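You operate a simulated robot arm through the tools that you are given. There is no shell and no other tool.

The job below is to be done with a simulated robot arm. You get a single attempt, and the scene is never put back.

JOB
Set the guides for the large blanks by the size plate and stand that stack on the loader belt.
Fine: red guide lever loose to wind, locked after; the stack from the top of the orange table, print toward the arm, pusher plate against it. Where these are worked on the way, their far stop is far enough and under half their travel is too little: red guide lever.

The check looks at the end state, three seconds after you hand in, the way a careful person would. Anything else that was tipped, shoved, dropped, spilled or broken makes it a failure.

ROBOT AND FRAMES
A 7-joint arm with a two-finger parallel gripper, fixed in place. Base frame: the origin is on the floor under the middle of its stand, x ahead of it, y to its left, z up; the work surface is at about z = 0.74. Units: m, degrees, N and s.
It reaches about 1.372 m from its shoulder. Its first joint turns from -149.0 to 149.0 degrees. Payload 3.43 kg.
Tool frame: the origin (TCP) lies between the finger pads and is the grasp point; the fingertips stand 0.03 m ahead of it; z points along the fingers, y is the line along which they close. Largest opening 0.094 m; finger width 0.028, thickness 0.01; the body of the gripper, 0.05 by 0.096 m, starts 0.055 m behind the TCP.
Orientation is that of the tool frame in the base frame, as a unit quaternion [x, y, z, w]. With the fingers straight down and closing along the base's y, the tool's x points along the base's -x, its y along +y and its z along -z.

CONTROLS
- The arm moves only by the tool arm_command. Its argument "series" is a list of rows, each an object (a shift or turn left out is 0, a gripper value left out holds the last) with "translation": the shift along the tool's x, y, z in mm, a list of three; "dr": the turn, a rotation vector about the tool's x, y, z in degrees, a list of three. In form: [{"translation": [x, y, z], "dr": [rx, ry, rz]}, ...]. A call has 1 to 20 rows; each row is the pose to reach, as a shift and turn from the pose commanded when the call began, along the tool's axes at that moment. "claw" is the gripper command, from -1 (fully open) to 1 (shut), values between in proportion, set as the call begins (left out, the last holds). Rows are played at 5 a second. More than 0.05 m and 8.6 degrees between two rows, or a gripper value outside its range, and nothing of the call is played. Where a pose cannot be reached the arm comes as near as it can. A force on the tool above 40 N (or 10 N above the force at the start of the call, whichever is more), or a blocked arm, ends the call early, and 0.2 s more pass. Each finger travels about 0.045 m/s and halts on what it meets, pressing with about 41 N; the grip force reading is that of the motor and also rises with nothing between the fingers. The clock runs only during rows and for 0.2 s after the last one: add rows that repeat a pose to give the fingers time. The reply holds the time, the measured pose of the TCP, the force on the tool along the base axes, the opening and the grip force, in the units named above and with some noise, with the torque about the TCP (base axes, N m) and any sound that the robot's microphone picked up.
- Cameras (640 x 400 px; columns grow to the right, rows downward): "scene" is fixed at [0.3989, 0.652, 1.3642]; the picture's right is [0.71, 0.70, 0.00], its down [-0.45, 0.45, -0.77] and it looks along [-0.54, 0.55, 0.64] (base axes); focal length 214 px, centre (320, 200). "wrist" rides on the gripper at [0.076, 0.014, -0.102] in the tool frame; the picture's right is [-0.18, 0.98, 0.00], its down [-0.75, -0.14, -0.64] and it looks along [-0.63, -0.12, 0.77] (tool axes); focal length 243 px, centre (320, 200). There is no depth. A picture from a camera that has moved, and an enlarged one, comes with that camera's place and axes in the base frame and with its lens.
- snapshot(camera): a new picture of that camera. No time passes.
- enlarge(camera, box): a new picture of the part [left, top, right, bottom] of that camera's present view, enlarged. No time passes.
- finish_job(): hands the job in; it is judged then, once.

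Nothing tells you positions but the pictures and the camera data. Unless the task says otherwise, let go and move clear before handing in.

The tools are called after "Request:" as a command line: name --argument value ..., lists and objects as JSON in quotes. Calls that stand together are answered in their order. arm_command: Moves the arm, as the interface text tells. Its arguments: {"type":"object","properties":{"series":{"type":"array","items":{"type":"object","properties":{"translation":{"type":"array","items":{"type":"number"}},"dr":{"type":"array","items":{"type":"number"}}}}},"claw":{"type":"number"}},"required":["series"]} The other tools are called the same way: snapshot (camera) takes a picture; enlarge (camera, box) takes an enlarged picture of a part of a camera's view; finish_job () hands the job in.

At the start:

```text
clock: 0.0
ee_pos: [0.7726, 0.6143, 1.2092]
tool_rot: [0.0, 1.0, 0.0, 0.0]
contact_force: [0.2, -0.3, 0.8]
wrist_torque: [0.01, 0.0, -0.02]
gripper_width: 0.0941
grasp_force: 0.0
```

scene: 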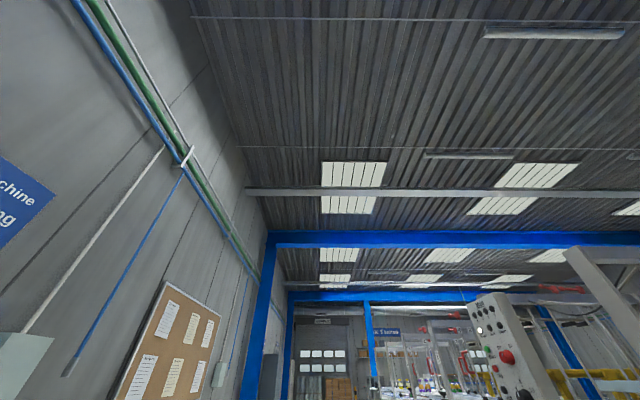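
wrist: 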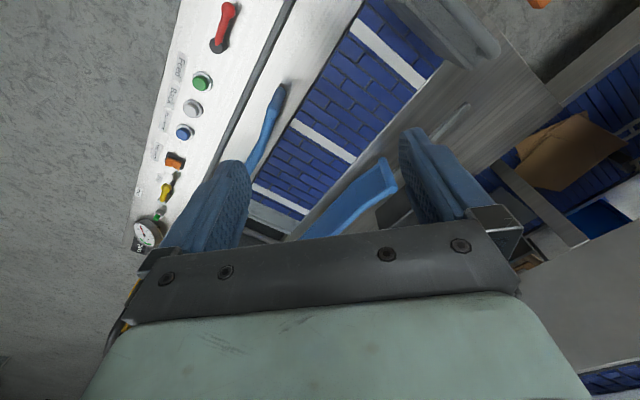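

The scene camera points up at the ceiling, so the wrist camera will have to do the looking. It shows a control panel, a belt with guides and a blue handle; I'll zoom in on it before moving.

Request:
enlarge --camera "wrist" --box '[100, 0, 420, 200]'

Request:
enlarge --camera "wrist" --box '[320, 0, 640, 200]'

Request:
enlarge --camera "scene" --box '[400, 240, 640, 400]'

```text
2.00 times, centred on (260, 100) of wrist
camera zoom: at [0.6962, 0.6299, 1.312], right [0.18, 0.98, 0.0], down [0.75, -0.14, 0.64], along [0.63, -0.12, -0.77], focal length 485 px, centre (440, 400)
```

zoom: 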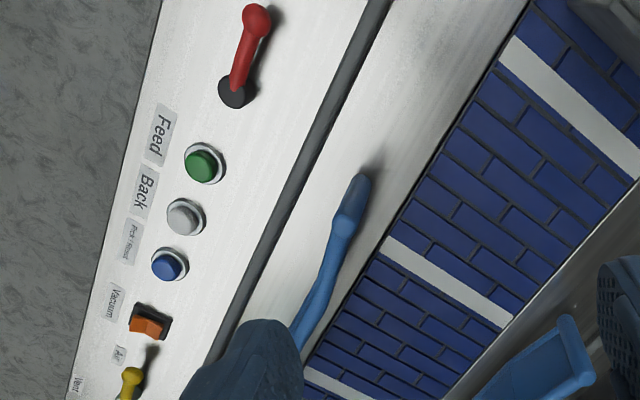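

```text
2.00 times, centred on (480, 100) of wrist
camera zoom: at [0.6962, 0.6299, 1.312], right [0.18, 0.98, 0.0], down [0.75, -0.14, 0.64], along [0.63, -0.12, -0.77], focal length 485 px, centre (0, 400)
```

zoom: 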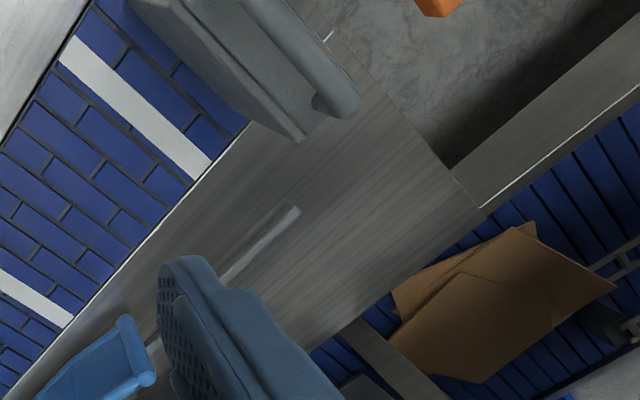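

```text
2.50 times, centred on (520, 320) of scene
camera zoom: at [0.3989, 0.652, 1.3642], right [0.71, 0.7, 0.0], down [-0.45, 0.45, -0.77], along [-0.54, 0.55, 0.64], focal length 536 px, centre (-180, -100)
```

zoom: 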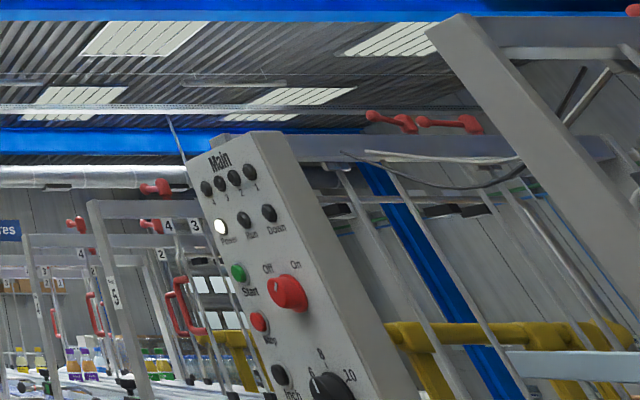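

The wrist picture shows a tilted panel (red lever, Feed/Back buttons), a blue modular belt, and a tray table with brown sheets. I'll raise the arm and shift it back toward the robot for an overview.

Request:
arm_command --series '[{"translation": [0, 0, -40]}, {"translation": [0, 0, -80]}, {"translation": [40, 0, -110]}, {"translation": [80, 0, -140]}, {"translation": [120, 0, -150]}, {"translation": [160, 0, -150]}, {"translation": [200, 0, -150]}]'

Request:
snapshot --camera "wrist"

```text
clock: 1.6
ee_pos: [0.5932, 0.643, 1.3017]
tool_rot: [0.0, 0.999, 0.042, 0.034]
contact_force: [0.4, 0.5, 0.5]
wrist_torque: [-0.01, 0.0, 0.03]
gripper_width: 0.0939
grasp_force: 0.0
out of reach, approached as far as the arm can: row 2, 3, 4, 5, 6, 7
```

```text
taken
camera wrist: at [0.5092, 0.649, 1.399], right [0.18, 0.98, 0.09], down [0.71, -0.2, 0.68], along [0.68, -0.06, -0.73], focal length 243 px, centre (320, 200)
```

wrist: 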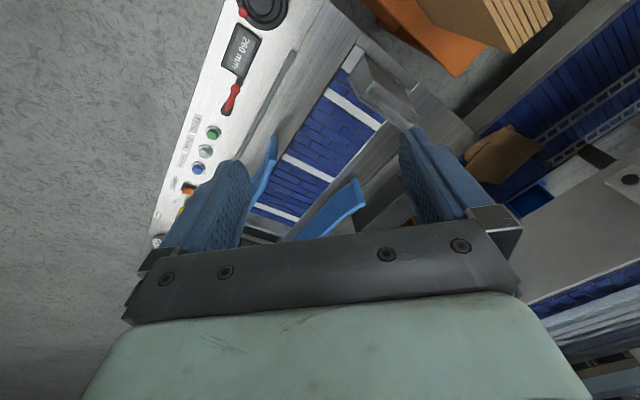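

Request:
enlarge --camera "wrist" --box '[140, 0, 400, 162]'

Request:
enlarge --camera "wrist" --box '[340, 0, 640, 188]'

```text
2.46 times, centred on (270, 81) of wrist
camera zoom: at [0.5092, 0.649, 1.399], right [0.18, 0.98, 0.09], down [0.71, -0.2, 0.68], along [0.68, -0.06, -0.73], focal length 597 px, centre (443, 493)
```

zoom: 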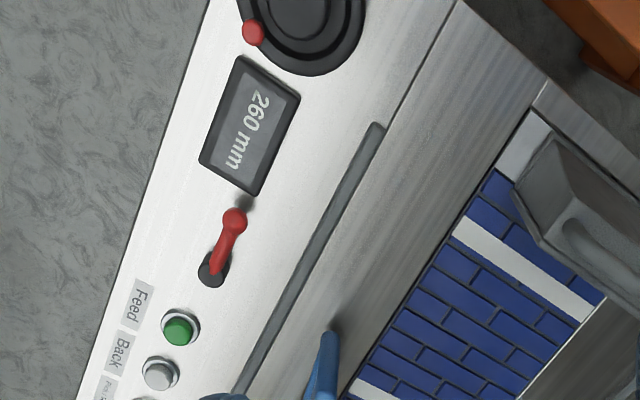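

```text
2.13 times, centred on (490, 94) of wrist
camera zoom: at [0.5092, 0.649, 1.399], right [0.18, 0.98, 0.09], down [0.71, -0.2, 0.68], along [0.68, -0.06, -0.73], focal length 516 px, centre (-42, 426)
```

zoom: 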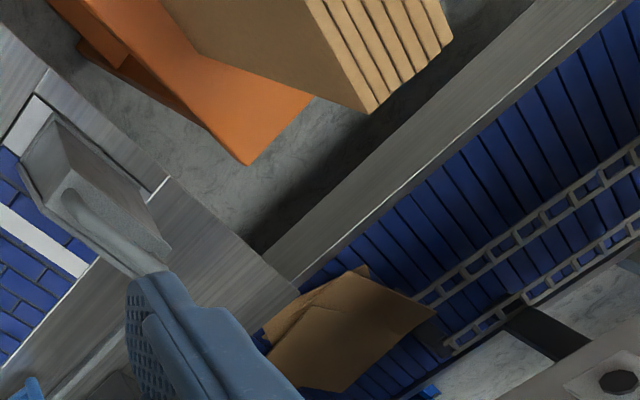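

Request:
arm_command --series '[{"translation": [0, 0, 40]}]'

Request:
snapshot --camera "wrist"

```text
clock: 2.0
ee_pos: [0.598, 0.6455, 1.2599]
tool_rot: [0.0, 0.999, 0.042, 0.035]
contact_force: [0.3, -0.5, -0.3]
wrist_torque: [0.02, -0.04, 0.0]
gripper_width: 0.0939
grasp_force: 0.1
```

```text
taken
camera wrist: at [0.5133, 0.6527, 1.3589], right [0.18, 0.98, 0.1], down [0.71, -0.2, 0.68], along [0.68, -0.06, -0.73], focal length 243 px, centre (320, 200)
```

wrist: 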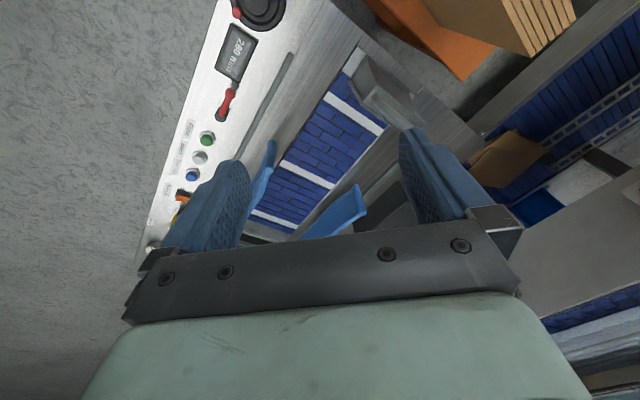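

Request:
arm_command --series '[{"translation": [0, 0, 20], "dr": [2.4, 2, 0]}, {"translation": [0, 0, 40], "dr": [4.8, 4, 0]}]'

Request:
arm_command --series '[{"translation": [40, -20, 0], "dr": [0, 0, -8]}, {"translation": [80, -40, 0], "dr": [0, 0, -16]}, {"translation": [120, -60, 0], "dr": [0, 0, -24]}, {"translation": [160, -80, 0], "dr": [0, 0, -32]}, {"translation": [200, -100, 0], "dr": [0, 0, -40]}]'

Request:
snapshot --camera "wrist"

```text
clock: 2.6
ee_pos: [0.6046, 0.6538, 1.2126]
tool_rot: [0.001, 1.0, 0.004, 0.003]
contact_force: [-1.3, -0.5, 0.3]
wrist_torque: [0.02, -0.03, 0.0]
gripper_width: 0.094
grasp_force: 0.1
out of reach, approached as far as the arm can: row 2
```

```text
clock: 3.8
ee_pos: [0.422, 0.5755, 1.1644]
tool_rot: [-0.344, 0.939, 0.017, 0.023]
contact_force: [1.2, 0.6, 0.4]
wrist_torque: [-0.01, -0.01, -0.03]
gripper_width: 0.0941
grasp_force: 0.0
out of reach, approached as far as the arm can: row 1, 2, 3, 4, 5
```

```text
taken
camera wrist: at [0.3509, 0.5327, 1.263], right [-0.49, 0.87, 0.03], down [0.65, 0.35, 0.68], along [0.58, 0.35, -0.73], focal length 243 px, centre (320, 200)
```

wrist: 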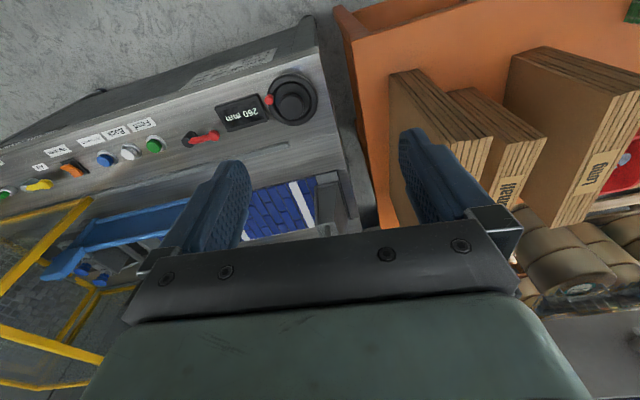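

Request:
enlarge --camera "wrist" --box '[340, 0, 640, 300]'

Request:
enlarge --camera "wrist" --box '[120, 20, 360, 240]'

Request:
enlarge --camera "wrist" --box '[0, 60, 200, 280]'

Request:
enlarge --camera "wrist" --box '[470, 120, 640, 300]'

```text
1.33 times, centred on (490, 150) of wrist
camera zoom: at [0.3509, 0.5327, 1.263], right [-0.49, 0.87, 0.03], down [0.65, 0.35, 0.68], along [0.58, 0.35, -0.73], focal length 324 px, centre (93, 267)
```

zoom: 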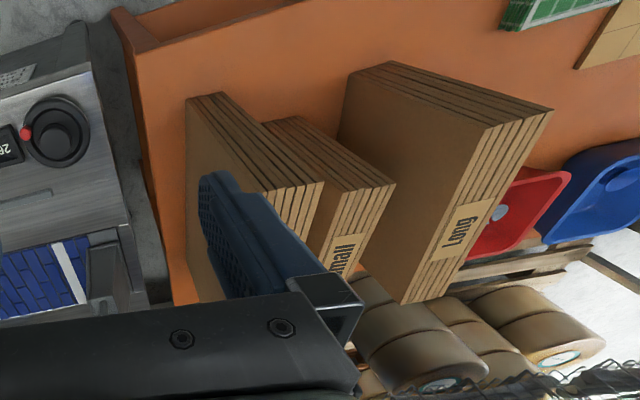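

```text
1.82 times, centred on (240, 130) of wrist
camera zoom: at [0.3509, 0.5327, 1.263], right [-0.49, 0.87, 0.03], down [0.65, 0.35, 0.68], along [0.58, 0.35, -0.73], focal length 441 px, centre (466, 327)
```

zoom: 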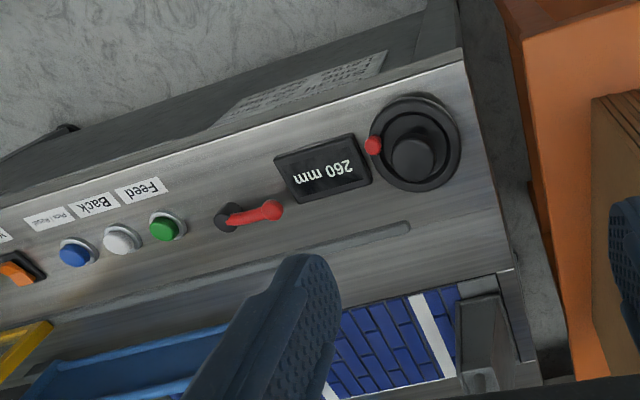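

```text
1.82 times, centred on (100, 170) of wrist
camera zoom: at [0.3509, 0.5327, 1.263], right [-0.49, 0.87, 0.03], down [0.65, 0.35, 0.68], along [0.58, 0.35, -0.73], focal length 441 px, centre (720, 254)
```

zoom: 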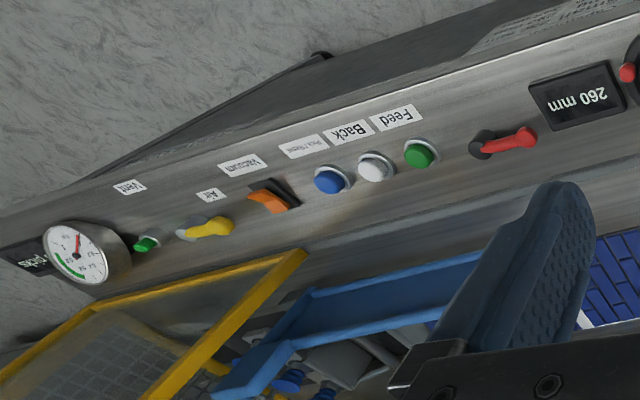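

```text
2.22 times, centred on (555, 210) of wrist
camera zoom: at [0.3509, 0.5327, 1.263], right [-0.49, 0.87, 0.03], down [0.65, 0.35, 0.68], along [0.58, 0.35, -0.73], focal length 539 px, centre (-202, 178)
```

zoom: 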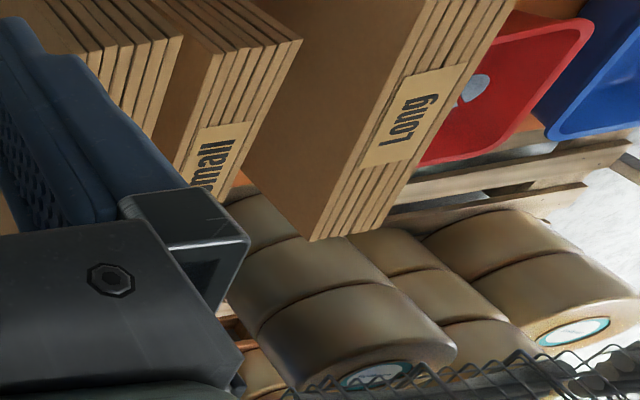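

The machine sits at 45° to the base, with its front face toward the arm. The orange table holds three stacks: "Small", "Long" and one whose label is hidden. The size plate looks to be on the machine's front face below the handwheel, so I'll lower the camera in front of it.

Request:
arm_command --series '[{"translation": [23, -23, 25], "dr": [0.1, 0.4, -0.6]}, {"translation": [45, -46, 50], "dr": [0.2, 0.8, -1.2]}, {"translation": [68, -70, 75], "dr": [0.3, 1.2, -1.8]}, {"translation": [91, -93, 100], "dr": [0.4, 1.6, -2.4]}, {"translation": [114, -116, 125], "dr": [0.5, 2, -3]}, {"translation": [137, -140, 150], "dr": [0.6, 2.4, -3.6]}, {"translation": [160, -163, 175], "dr": [0.8, 2.8, -4.2]}, {"translation": [182, -186, 201], "dr": [0.9, 3.2, -4.8]}]'

Request:
snapshot --camera "wrist"

```text
clock: 5.6
ee_pos: [0.409, 0.3279, 0.9496]
tool_rot: [-0.382, 0.924, -0.001, 0.0]
contact_force: [-0.2, 0.2, 0.4]
wrist_torque: [0.0, -0.01, -0.01]
gripper_width: 0.0941
grasp_force: 0.0
```

```text
taken
camera wrist: at [0.344, 0.286, 1.0529], right [-0.56, 0.83, 0.0], down [0.63, 0.43, 0.64], along [0.53, 0.36, -0.77], focal length 243 px, centre (320, 200)
```

wrist: 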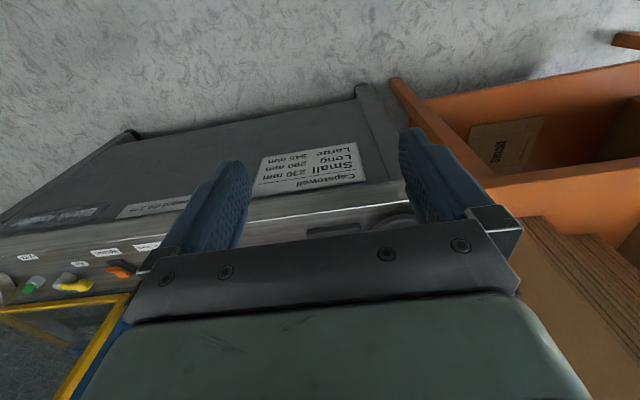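

Request:
enlarge --camera "wrist" --box '[240, 130, 380, 210]'

Request:
enlarge --camera "wrist" --box '[400, 60, 640, 240]'

Request:
enlarge --camera "wrist" --box '[100, 180, 240, 260]'

```text
4.57 times, centred on (310, 170) of wrist
camera zoom: at [0.344, 0.286, 1.0529], right [-0.56, 0.83, 0.0], down [0.63, 0.43, 0.64], along [0.53, 0.36, -0.77], focal length 1109 px, centre (366, 337)
```

zoom: 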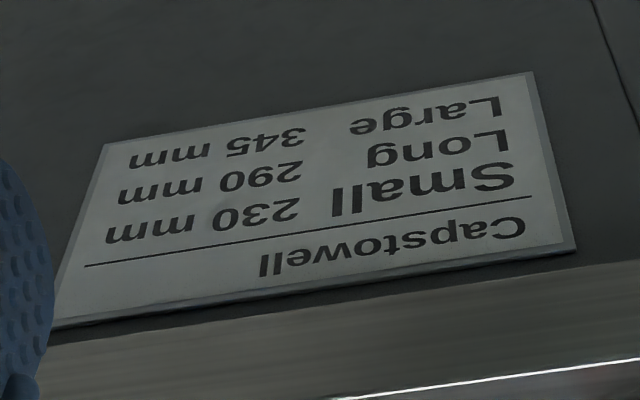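

```text
2.22 times, centred on (520, 150) of wrist
camera zoom: at [0.344, 0.286, 1.0529], right [-0.56, 0.83, 0.0], down [0.63, 0.43, 0.64], along [0.53, 0.36, -0.77], focal length 539 px, centre (-124, 311)
```

zoom: 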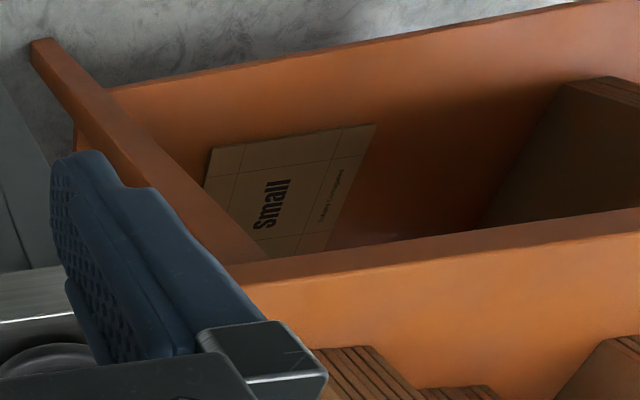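

```text
4.57 times, centred on (170, 220) of wrist
camera zoom: at [0.344, 0.286, 1.0529], right [-0.56, 0.83, 0.0], down [0.63, 0.43, 0.64], along [0.53, 0.36, -0.77], focal length 1109 px, centre (1006, 109)
```

zoom: 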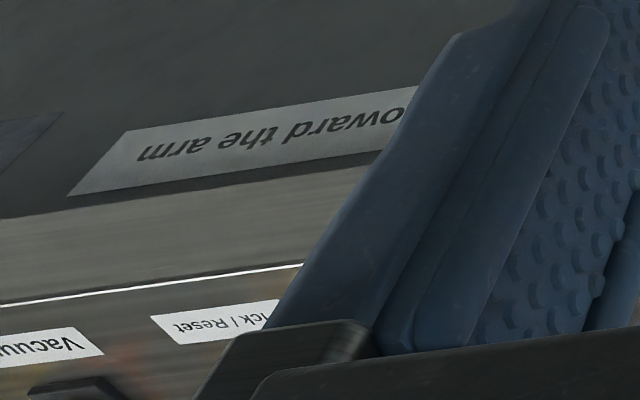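

The plate reads Small 230, Long 290, Large 345 mm, so the guides go to 345. A strip beside it ends "...toward the arm"; I'll slide sideways to read it and the panel beyond.

Request:
arm_command --series '[{"translation": [0, -45, 0]}, {"translation": [0, -90, 0]}, {"translation": [0, -135, 0]}, {"translation": [0, -170, 0]}]'

Request:
snapshot --camera "wrist"

Request:
enlarge --camera "wrist" --box '[200, 100, 420, 240]'

Request:
enlarge --camera "wrist" --box '[0, 120, 240, 280]'

```text
clock: 6.6
ee_pos: [0.5283, 0.2071, 0.9516]
tool_rot: [-0.382, 0.924, -0.002, -0.001]
contact_force: [-0.4, -0.2, -0.2]
wrist_torque: [0.01, -0.03, -0.01]
gripper_width: 0.0941
grasp_force: 0.0
```

```text
taken
camera wrist: at [0.4629, 0.1644, 1.0558], right [-0.56, 0.83, 0.0], down [0.63, 0.43, 0.64], along [0.53, 0.36, -0.77], focal length 243 px, centre (320, 200)
```

wrist: 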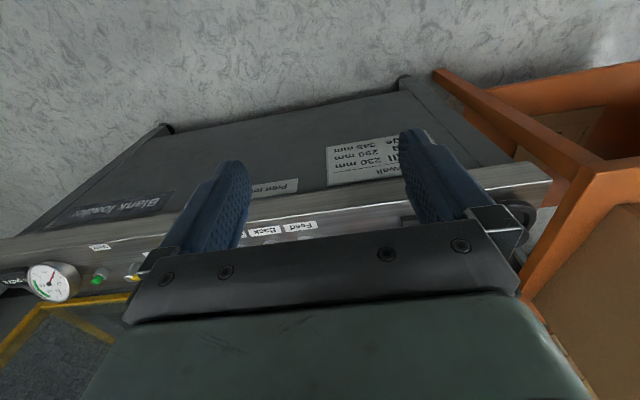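

```text
2.86 times, centred on (310, 170) of wrist
camera zoom: at [0.4629, 0.1644, 1.0558], right [-0.56, 0.83, 0.0], down [0.63, 0.43, 0.64], along [0.53, 0.36, -0.77], focal length 693 px, centre (349, 286)
```

zoom: 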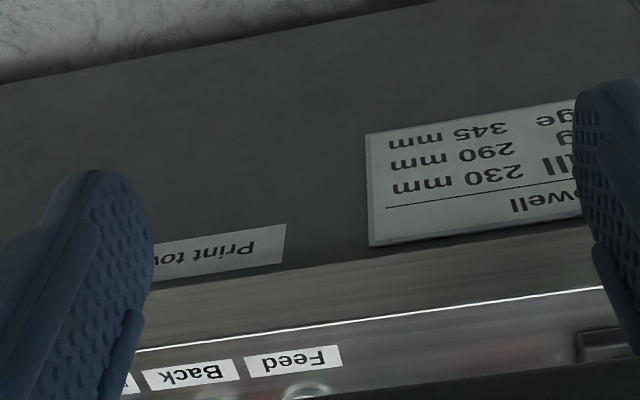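

```text
2.50 times, centred on (120, 200) of wrist
camera zoom: at [0.4629, 0.1644, 1.0558], right [-0.56, 0.83, 0.0], down [0.63, 0.43, 0.64], along [0.53, 0.36, -0.77], focal length 606 px, centre (820, 200)
```

zoom: 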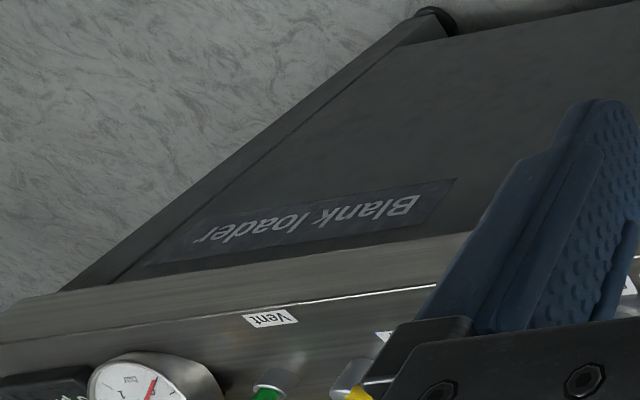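

Request:
arm_command --series '[{"translation": [0, 18, -45]}, {"translation": [0, 36, -90]}, {"translation": [-40, 60, -120]}, {"translation": [-80, 80, -140]}, {"translation": [-115, 100, -160]}, {"translation": [-150, 115, -180]}, {"translation": [-180, 127, -200]}]'

Request:
snapshot --camera "wrist"

Request:
enlarge --camera "wrist" --box '[120, 20, 440, 240]'

Request:
enlarge --camera "wrist" --box '[360, 0, 640, 240]'

```text
refused: row 3 steps farther than a row can; nothing moved
```

```text
taken
camera wrist: at [0.4629, 0.1644, 1.0558], right [-0.56, 0.83, 0.0], down [0.63, 0.43, 0.64], along [0.53, 0.36, -0.77], focal length 243 px, centre (320, 200)
```

wrist: 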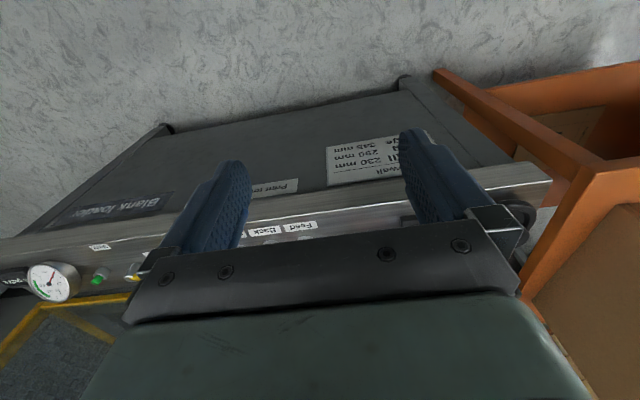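

```text
1.82 times, centred on (280, 130) of wrist
camera zoom: at [0.4629, 0.1644, 1.0558], right [-0.56, 0.83, 0.0], down [0.63, 0.43, 0.64], along [0.53, 0.36, -0.77], focal length 441 px, centre (393, 327)
```

zoom: 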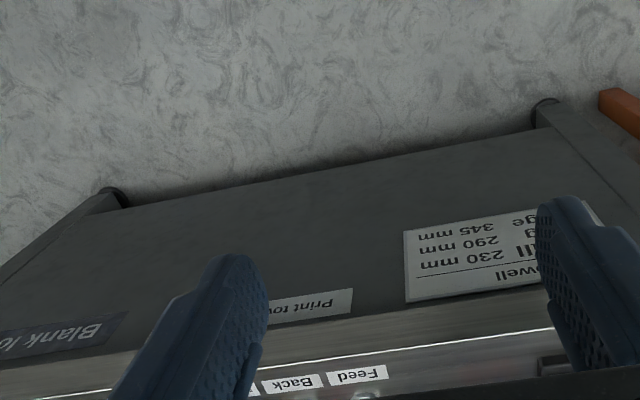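

```text
1.67 times, centred on (500, 120) of wrist
camera zoom: at [0.4629, 0.1644, 1.0558], right [-0.56, 0.83, 0.0], down [0.63, 0.43, 0.64], along [0.53, 0.36, -0.77], focal length 404 px, centre (20, 333)
```

zoom: 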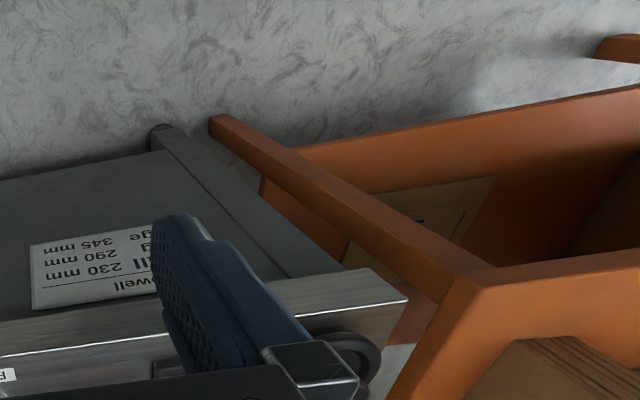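

That move was refused for too long a step. Resending it with smaller steps to get above the panel.

Request:
arm_command --series '[{"translation": [0, 18, -40]}, {"translation": [0, 36, -80]}, {"translation": [-30, 50, -110]}, {"translation": [-60, 65, -140]}, {"translation": [-95, 80, -160]}, {"translation": [-125, 98, -180]}, {"translation": [-155, 115, -195]}, {"translation": [-180, 127, -200]}]'

Request:
snapshot --camera "wrist"

Request:
enlarge --camera "wrist" --box '[120, 20, 440, 240]'

Request:
enlarge --camera "wrist" --box '[360, 0, 640, 240]'

```text
clock: 7.3
ee_pos: [0.5077, 0.2374, 1.036]
tool_rot: [-0.385, 0.923, -0.002, 0.007]
contact_force: [7.4, 4.7, -16.3]
wrist_torque: [-0.14, -0.2, -0.16]
gripper_width: 0.0943
grasp_force: 0.0
out of reach, approached as far as the arm can: row 3
stopped in row 3: the force on the tool passed its limit at 75 N (the readings are from after the stop); the commanded pose is now the measured one
```

```text
taken
camera wrist: at [0.4415, 0.1939, 1.137], right [-0.57, 0.82, -0.01], down [0.62, 0.43, 0.65], along [0.54, 0.37, -0.76], focal length 243 px, centre (320, 200)
```

wrist: 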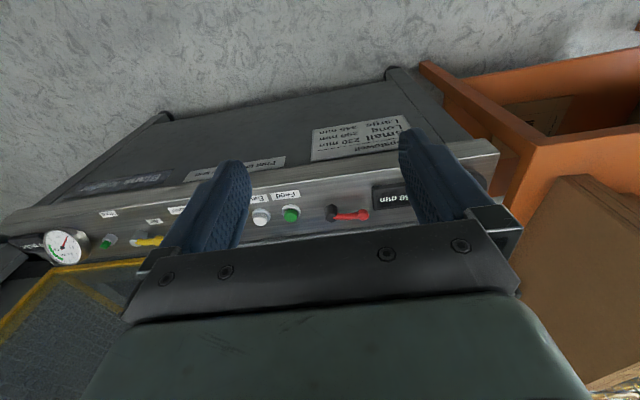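

```text
1.82 times, centred on (280, 130) of wrist
camera zoom: at [0.4415, 0.1939, 1.137], right [-0.57, 0.82, -0.01], down [0.62, 0.43, 0.65], along [0.54, 0.37, -0.76], focal length 441 px, centre (393, 327)
```

zoom: 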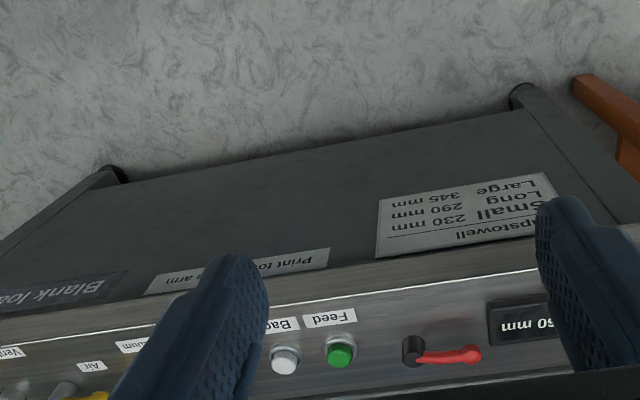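

```text
1.67 times, centred on (500, 120) of wrist
camera zoom: at [0.4415, 0.1939, 1.137], right [-0.57, 0.82, -0.01], down [0.62, 0.43, 0.65], along [0.54, 0.37, -0.76], focal length 404 px, centre (20, 333)
```

zoom: 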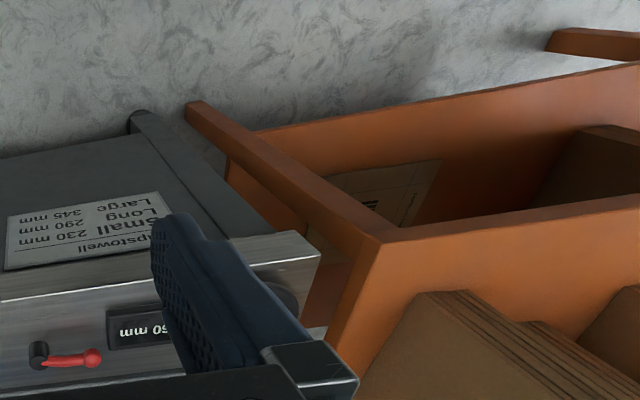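

The arm is too folded there and seems to have met its own link. I'll move outward first, then up.

Request:
arm_command --series '[{"translation": [-40, 10, 0]}, {"translation": [-80, 25, -5]}, {"translation": [-120, 40, -20]}, {"translation": [-150, 60, -50]}, {"translation": [-170, 80, -80]}, {"translation": [-180, 91, -114]}]'

Request:
snapshot --camera "wrist"

Request:
enlarge --camera "wrist" --box '[120, 20, 440, 240]'

Request:
enlarge --camera "wrist" --box '[360, 0, 640, 240]'

```text
clock: 8.5
ee_pos: [0.5693, 0.4114, 1.1143]
tool_rot: [-0.387, 0.922, -0.002, 0.013]
contact_force: [4.5, 5.2, -10.1]
wrist_torque: [-0.31, -0.22, -0.23]
gripper_width: 0.0937
grasp_force: 0.1
out of reach, approached as far as the arm can: row 6
stopped in row 6: the force on the tool passed its limit at 57 N (the readings are from after the stop); the commanded pose is now the measured one
```

```text
taken
camera wrist: at [0.5039, 0.3669, 1.2145], right [-0.57, 0.82, -0.01], down [0.61, 0.43, 0.66], along [0.54, 0.37, -0.75], focal length 243 px, centre (320, 200)
```

wrist: 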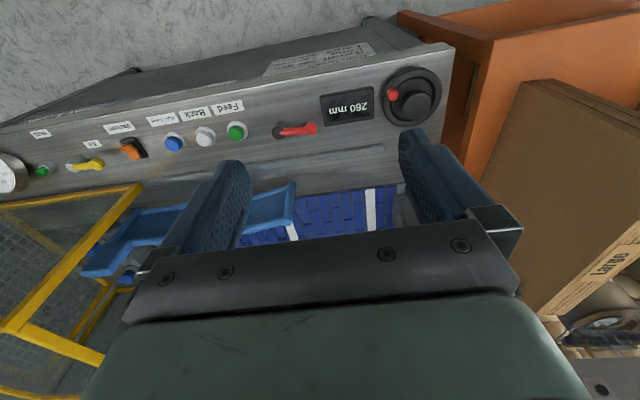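

```text
1.82 times, centred on (280, 130) of wrist
camera zoom: at [0.5039, 0.3669, 1.2145], right [-0.57, 0.82, -0.01], down [0.61, 0.43, 0.66], along [0.54, 0.37, -0.75], focal length 441 px, centre (393, 327)
```

zoom: 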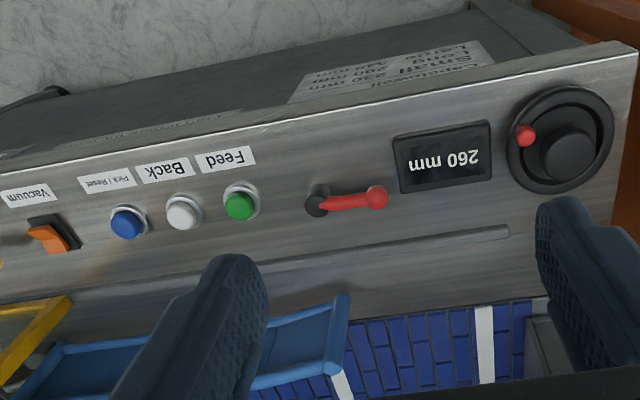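

```text
1.67 times, centred on (500, 120) of wrist
camera zoom: at [0.5039, 0.3669, 1.2145], right [-0.57, 0.82, -0.01], down [0.61, 0.43, 0.66], along [0.54, 0.37, -0.75], focal length 404 px, centre (20, 333)
```

zoom: 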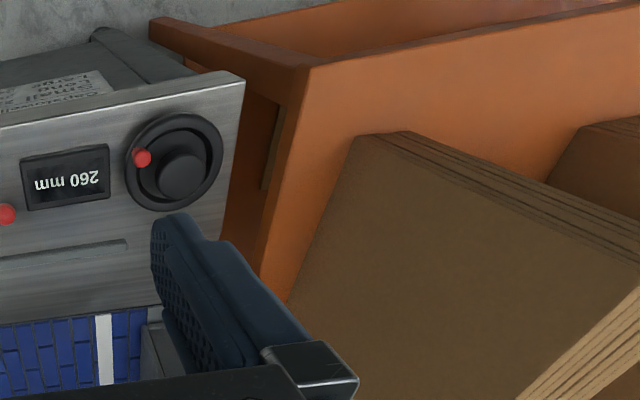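

The Large stack is the one nearest the machine. I'm at the height limit here, so I'll ease down slightly and go outward to look over the belt, guides and pusher.

Request:
arm_command --series '[{"translation": [-20, 0, 15]}, {"translation": [-60, 0, 10]}, {"translation": [-100, 0, 0]}, {"translation": [-140, 0, -20]}, {"translation": [-170, 0, -50]}]'

Request:
snapshot --camera "wrist"

Request:
enlarge --camera "wrist" --box '[120, 20, 440, 240]'

Request:
enlarge --camera "wrist" --box '[360, 0, 640, 240]'

```text
clock: 9.7
ee_pos: [0.6891, 0.5329, 1.1673]
tool_rot: [-0.387, 0.922, -0.001, 0.012]
contact_force: [-0.4, 1.2, 0.3]
wrist_torque: [0.02, -0.02, 0.01]
gripper_width: 0.0942
grasp_force: 0.0
```

```text
taken
camera wrist: at [0.6213, 0.4895, 1.2686], right [-0.57, 0.82, -0.01], down [0.61, 0.44, 0.66], along [0.54, 0.37, -0.75], focal length 243 px, centre (320, 200)
```

wrist: 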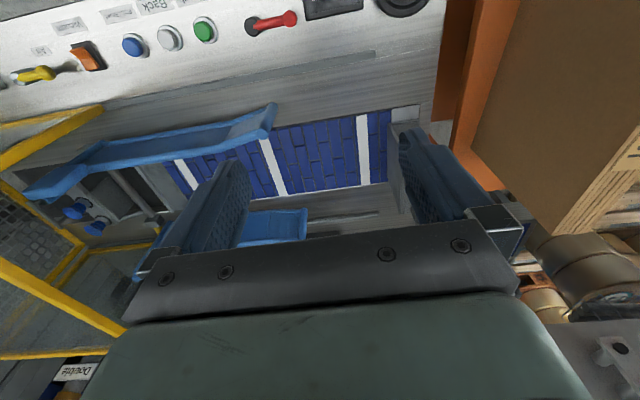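

```text
1.82 times, centred on (280, 130) of wrist
camera zoom: at [0.6213, 0.4895, 1.2686], right [-0.57, 0.82, -0.01], down [0.61, 0.44, 0.66], along [0.54, 0.37, -0.75], focal length 441 px, centre (393, 327)
```

zoom: 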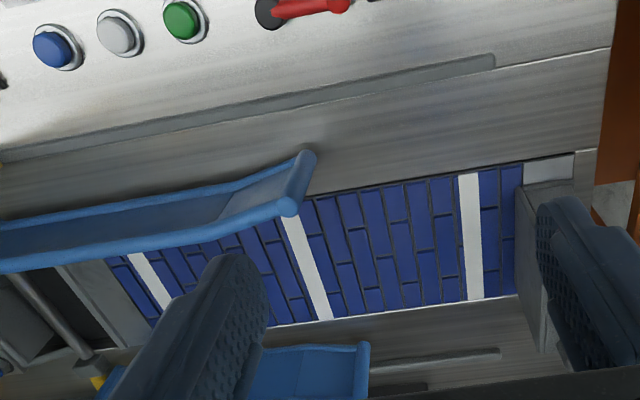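

```text
1.67 times, centred on (500, 120) of wrist
camera zoom: at [0.6213, 0.4895, 1.2686], right [-0.57, 0.82, -0.01], down [0.61, 0.44, 0.66], along [0.54, 0.37, -0.75], focal length 404 px, centre (20, 333)
```

zoom: 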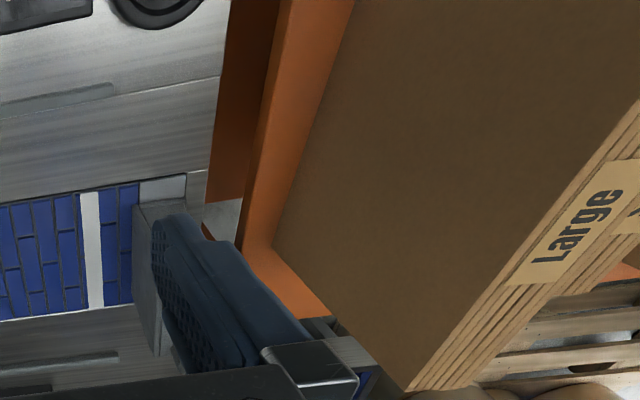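

Request:
arm_command --series '[{"translation": [10, -45, 0]}, {"translation": [20, -90, 0]}, {"translation": [30, -135, 0]}, {"translation": [30, -180, 0]}]'

Request:
snapshot --camera "wrist"

Request:
enlarge --camera "wrist" --box '[220, 20, 460, 250]'

Request:
enlarge --camera "wrist" --box '[0, 0, 240, 250]'

```text
clock: 10.7
ee_pos: [0.7952, 0.3858, 1.1666]
tool_rot: [-0.388, 0.921, -0.002, 0.011]
contact_force: [-0.8, -0.3, -0.4]
wrist_torque: [0.0, 0.01, -0.02]
gripper_width: 0.0942
grasp_force: 0.1
```

```text
taken
camera wrist: at [0.7285, 0.3421, 1.2671], right [-0.57, 0.82, -0.01], down [0.61, 0.44, 0.66], along [0.54, 0.37, -0.75], focal length 243 px, centre (320, 200)
```

wrist: 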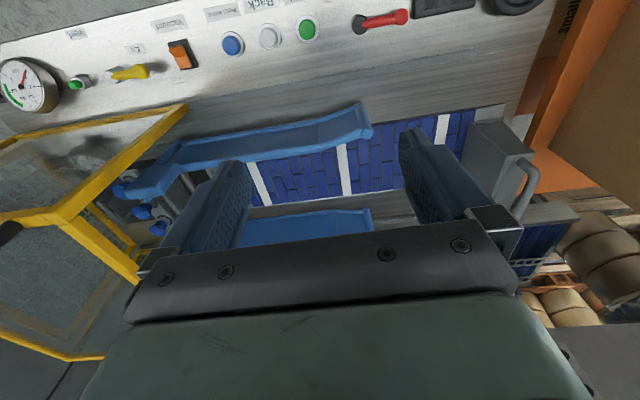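

```text
1.74 times, centred on (340, 135) of wrist
camera zoom: at [0.7285, 0.3421, 1.2671], right [-0.57, 0.82, -0.01], down [0.61, 0.44, 0.66], along [0.54, 0.37, -0.75], focal length 422 px, centre (285, 313)
```

zoom: 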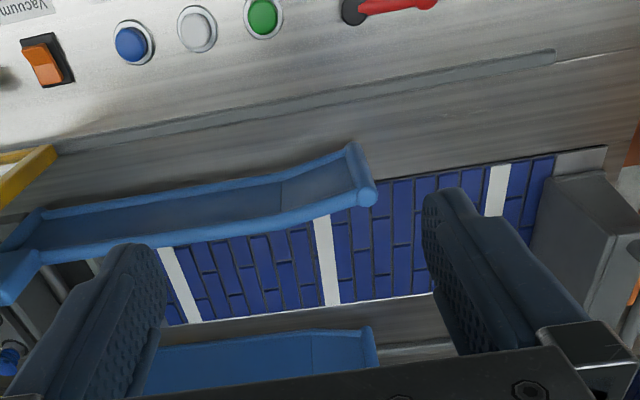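

```text
1.60 times, centred on (120, 125) of wrist
camera zoom: at [0.7285, 0.3421, 1.2671], right [-0.57, 0.82, -0.01], down [0.61, 0.44, 0.66], along [0.54, 0.37, -0.75], focal length 388 px, centre (640, 320)
```

zoom: 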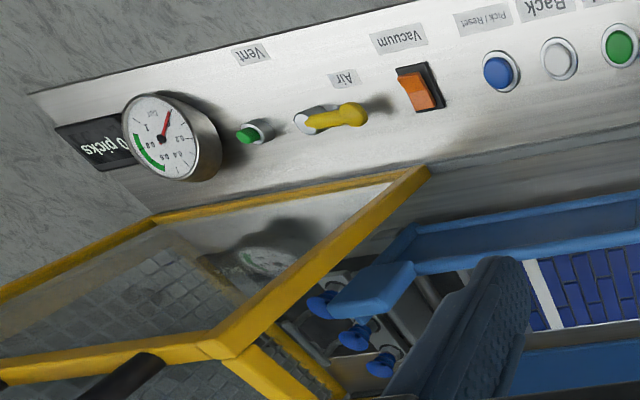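

I can now make out the layout. The belt runs along the machine with blue guides on both sides, suction cups (the pick arm) at the far-right end, and the pusher plate with its handle at the orange-table end. Next I'll look closely at the lever and handwheel.

Request:
arm_command --series '[{"translation": [20, 40, 0]}, {"translation": [40, 85, 0]}, {"translation": [60, 130, 5]}, {"translation": [75, 175, 20]}, {"translation": [90, 215, 40]}, {"translation": [90, 250, 60]}, {"translation": [90, 270, 80]}]'

Request:
snapshot --camera "wrist"

Request:
enlarge --camera "wrist" --box '[160, 20, 480, 220]'

```text
clock: 11.4
ee_pos: [0.6871, 0.4254, 1.1628]
tool_rot: [-0.389, 0.921, 0.0, 0.016]
contact_force: [1.2, 3.5, -2.6]
wrist_torque: [-0.28, -0.14, -0.19]
gripper_width: 0.0941
grasp_force: 0.0
stopped in row 3: the force on the tool passed its limit at 48 N (the readings are from after the stop); the commanded pose is now the measured one
```

```text
taken
camera wrist: at [0.6201, 0.3807, 1.2633], right [-0.58, 0.82, -0.01], down [0.61, 0.44, 0.66], along [0.55, 0.38, -0.75], focal length 243 px, centre (320, 200)
```

wrist: 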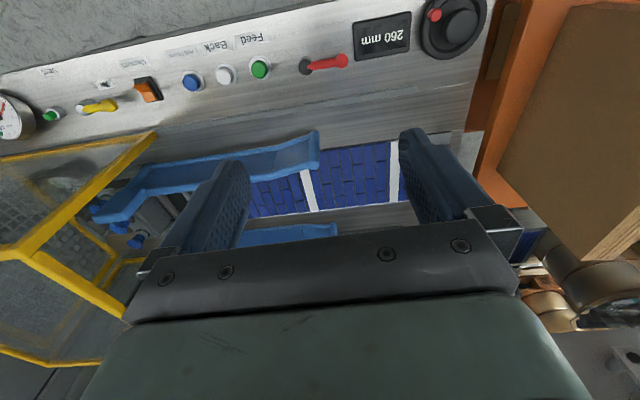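

```text
2.00 times, centred on (320, 120) of wrist
camera zoom: at [0.6201, 0.3807, 1.2633], right [-0.58, 0.82, -0.01], down [0.61, 0.44, 0.66], along [0.55, 0.38, -0.75], focal length 485 px, centre (320, 360)
```

zoom: 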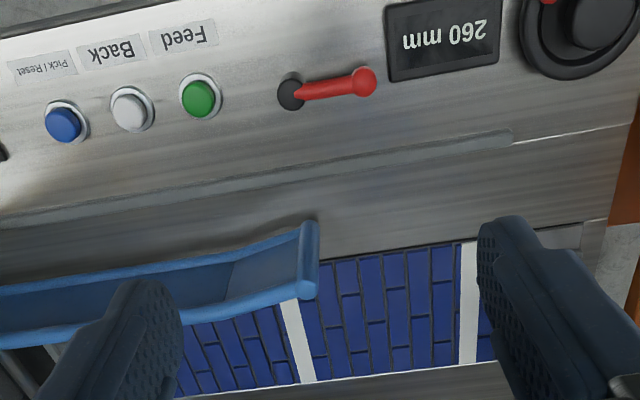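

Request:
arm_command --series '[{"translation": [0, 10, 40]}, {"translation": [10, 20, 80]}, {"translation": [25, 30, 120]}, {"translation": [40, 40, 160]}]'

Request:
snapshot --camera "wrist"

Request:
enlarge --camera "wrist" --box '[240, 40, 440, 165]'

Request:
enlarge --camera "wrist" --box '[400, 20, 640, 170]'

```text
clock: 12.4
ee_pos: [0.6323, 0.4258, 0.9995]
tool_rot: [-0.39, 0.921, -0.001, 0.015]
contact_force: [-0.6, -0.2, -0.2]
wrist_torque: [0.01, -0.02, 0.01]
gripper_width: 0.094
grasp_force: 0.1
```

```text
taken
camera wrist: at [0.5667, 0.3806, 1.1005], right [-0.58, 0.82, -0.01], down [0.61, 0.44, 0.66], along [0.55, 0.38, -0.75], focal length 243 px, centre (320, 200)
```

wrist: 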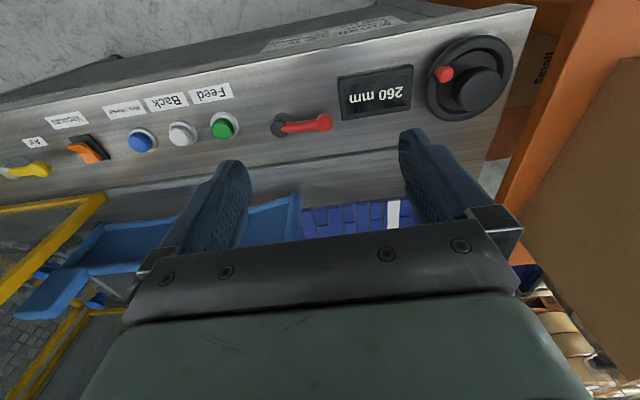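

```text
3.20 times, centred on (340, 102) of wrist
camera zoom: at [0.5667, 0.3806, 1.1005], right [-0.58, 0.82, -0.01], down [0.61, 0.44, 0.66], along [0.55, 0.38, -0.75], focal length 776 px, centre (256, 512)
```

zoom: 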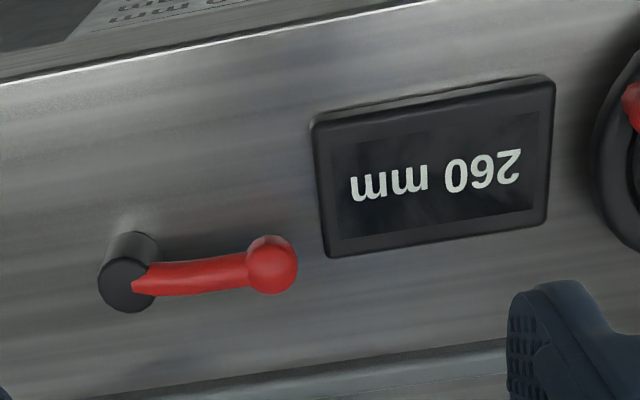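

```text
2.67 times, centred on (520, 95) of wrist
camera zoom: at [0.5667, 0.3806, 1.1005], right [-0.58, 0.82, -0.01], down [0.61, 0.44, 0.66], along [0.55, 0.38, -0.75], focal length 647 px, centre (-213, 480)
```

zoom: 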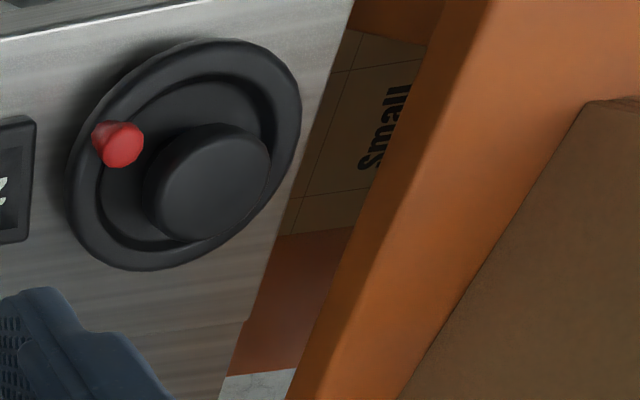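

The red lever pivots on a vertical hub at about (0.730, 0.422), with its ball at about (0.683, 0.468, 0.771). The handwheel is centred near (0.535, 0.585). I'll close the fingers and come down on the arm side of the lever ball, then check before pushing.

Request:
arm_command --claw 1 --series '[{"translation": [0, 0, 30]}, {"translation": [0, 0, 60]}, {"translation": [0, 0, 90]}, {"translation": [0, 0, 120]}, {"translation": [0, 0, 150]}, {"translation": [0, 0, 180]}, {"translation": [0, 0, 180]}]'

Request:
snapshot --camera "wrist"

Request:
enlarge --camera "wrist" --box '[220, 120, 440, 260]'

```text
clock: 14.0
ee_pos: [0.6384, 0.4266, 0.8207]
tool_rot: [-0.39, 0.921, -0.001, 0.015]
contact_force: [0.5, 0.3, 0.2]
wrist_torque: [-0.01, 0.0, 0.01]
gripper_width: 0.0001
grasp_force: 33.3
```

```text
taken
camera wrist: at [0.5719, 0.3817, 0.9214], right [-0.58, 0.82, -0.01], down [0.61, 0.44, 0.66], along [0.55, 0.38, -0.75], focal length 243 px, centre (320, 200)
```

wrist: 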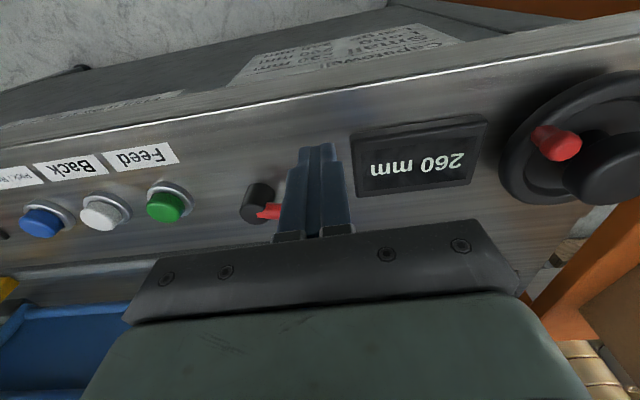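

```text
2.86 times, centred on (330, 190) of wrist
camera zoom: at [0.5719, 0.3817, 0.9214], right [-0.58, 0.82, -0.01], down [0.61, 0.44, 0.66], along [0.55, 0.38, -0.75], focal length 693 px, centre (291, 229)
```

zoom: 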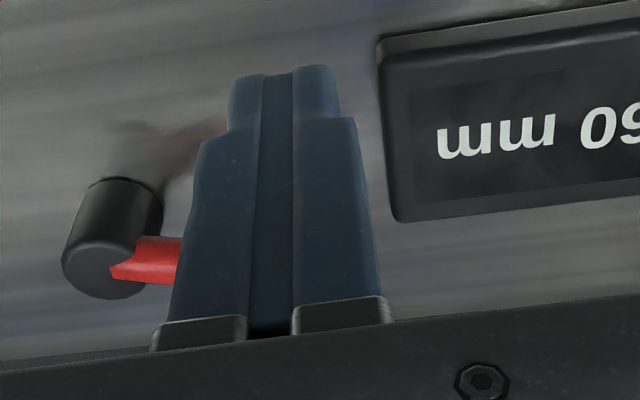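

Request:
arm_command --series '[{"translation": [0, 0, 16]}, {"translation": [0, 0, 32]}, {"translation": [-15, 0, 32]}, {"translation": [-28, 0, 32]}, {"translation": [-36, 0, 32]}, {"translation": [-42, -1, 32]}, {"translation": [-48, -3, 32]}, {"translation": [-54, -5, 32]}]'

Request:
snapshot --camera "wrist"

Request:
enlarge --camera "wrist" --box '[220, 120, 440, 260]'

```text
clock: 15.5
ee_pos: [0.6632, 0.453, 0.789]
tool_rot: [-0.39, 0.921, -0.005, 0.007]
contact_force: [-5.3, -5.4, 0.2]
wrist_torque: [-0.06, 0.13, -0.03]
gripper_width: 0.0002
grasp_force: 32.6
stopped in row 7: the force on the tool passed its limit at 46 N (the readings are from after the stop); the commanded pose is now the measured one
```

```text
taken
camera wrist: at [0.5978, 0.4089, 0.8908], right [-0.58, 0.82, -0.01], down [0.62, 0.44, 0.65], along [0.54, 0.37, -0.76], focal length 243 px, centre (320, 200)
```

wrist: 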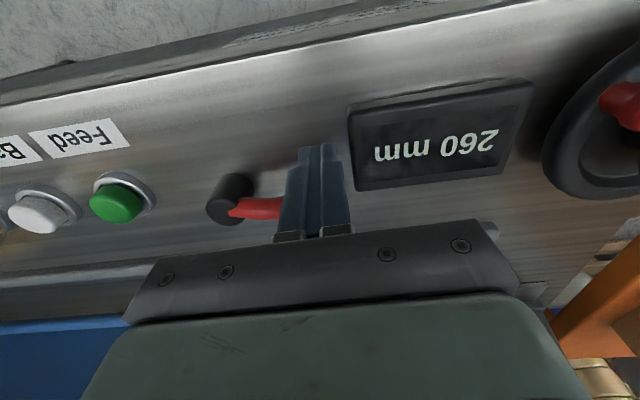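

```text
2.86 times, centred on (330, 190) of wrist
camera zoom: at [0.5978, 0.4089, 0.8908], right [-0.58, 0.82, -0.01], down [0.62, 0.44, 0.65], along [0.54, 0.37, -0.76], focal length 693 px, centre (291, 229)
```

zoom: 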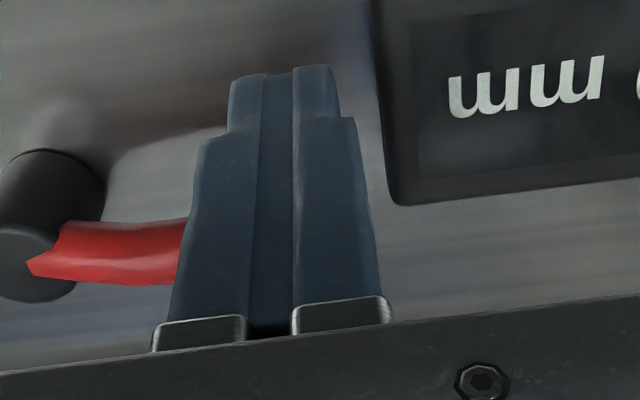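

The lever resisted hard at contact in that direction, so it looks to be against its stop there. I'll lift over to the far side of the ball and push back toward the arm.

Request:
arm_command --series '[{"translation": [15, 0, 0]}, {"translation": [15, 0, -35]}, {"translation": [15, 0, -65]}, {"translation": [-25, 0, -65]}, {"translation": [-72, 0, -65]}, {"translation": [-72, 0, -30]}, {"translation": [-72, 0, 0]}, {"translation": [-60, 0, 0]}, {"translation": [-52, 0, 0]}, {"translation": [-46, 0, 0]}, {"translation": [-40, 0, 0]}, {"translation": [-34, 0, 0]}]'

Request:
snapshot --camera "wrist"

Request:
enlarge --camera "wrist" --box '[220, 80, 440, 220]'

```text
clock: 18.1
ee_pos: [0.6878, 0.4769, 0.7881]
tool_rot: [-0.39, 0.921, -0.003, 0.008]
contact_force: [-0.6, 1.3, 0.0]
wrist_torque: [-0.01, -0.01, 0.02]
gripper_width: 0.0
grasp_force: 32.9
```

```text
taken
camera wrist: at [0.6222, 0.4331, 0.8909], right [-0.58, 0.82, -0.01], down [0.62, 0.44, 0.65], along [0.54, 0.37, -0.76], focal length 243 px, centre (320, 200)
```

wrist: 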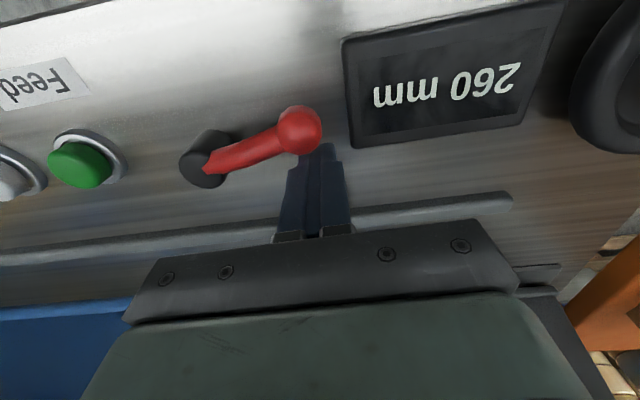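

```text
2.86 times, centred on (330, 150) of wrist
camera zoom: at [0.6222, 0.4331, 0.8909], right [-0.58, 0.82, -0.01], down [0.62, 0.44, 0.65], along [0.54, 0.37, -0.76], focal length 693 px, centre (291, 343)
```

zoom: 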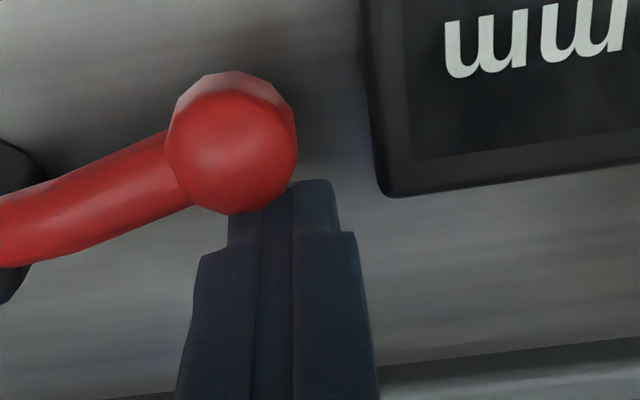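

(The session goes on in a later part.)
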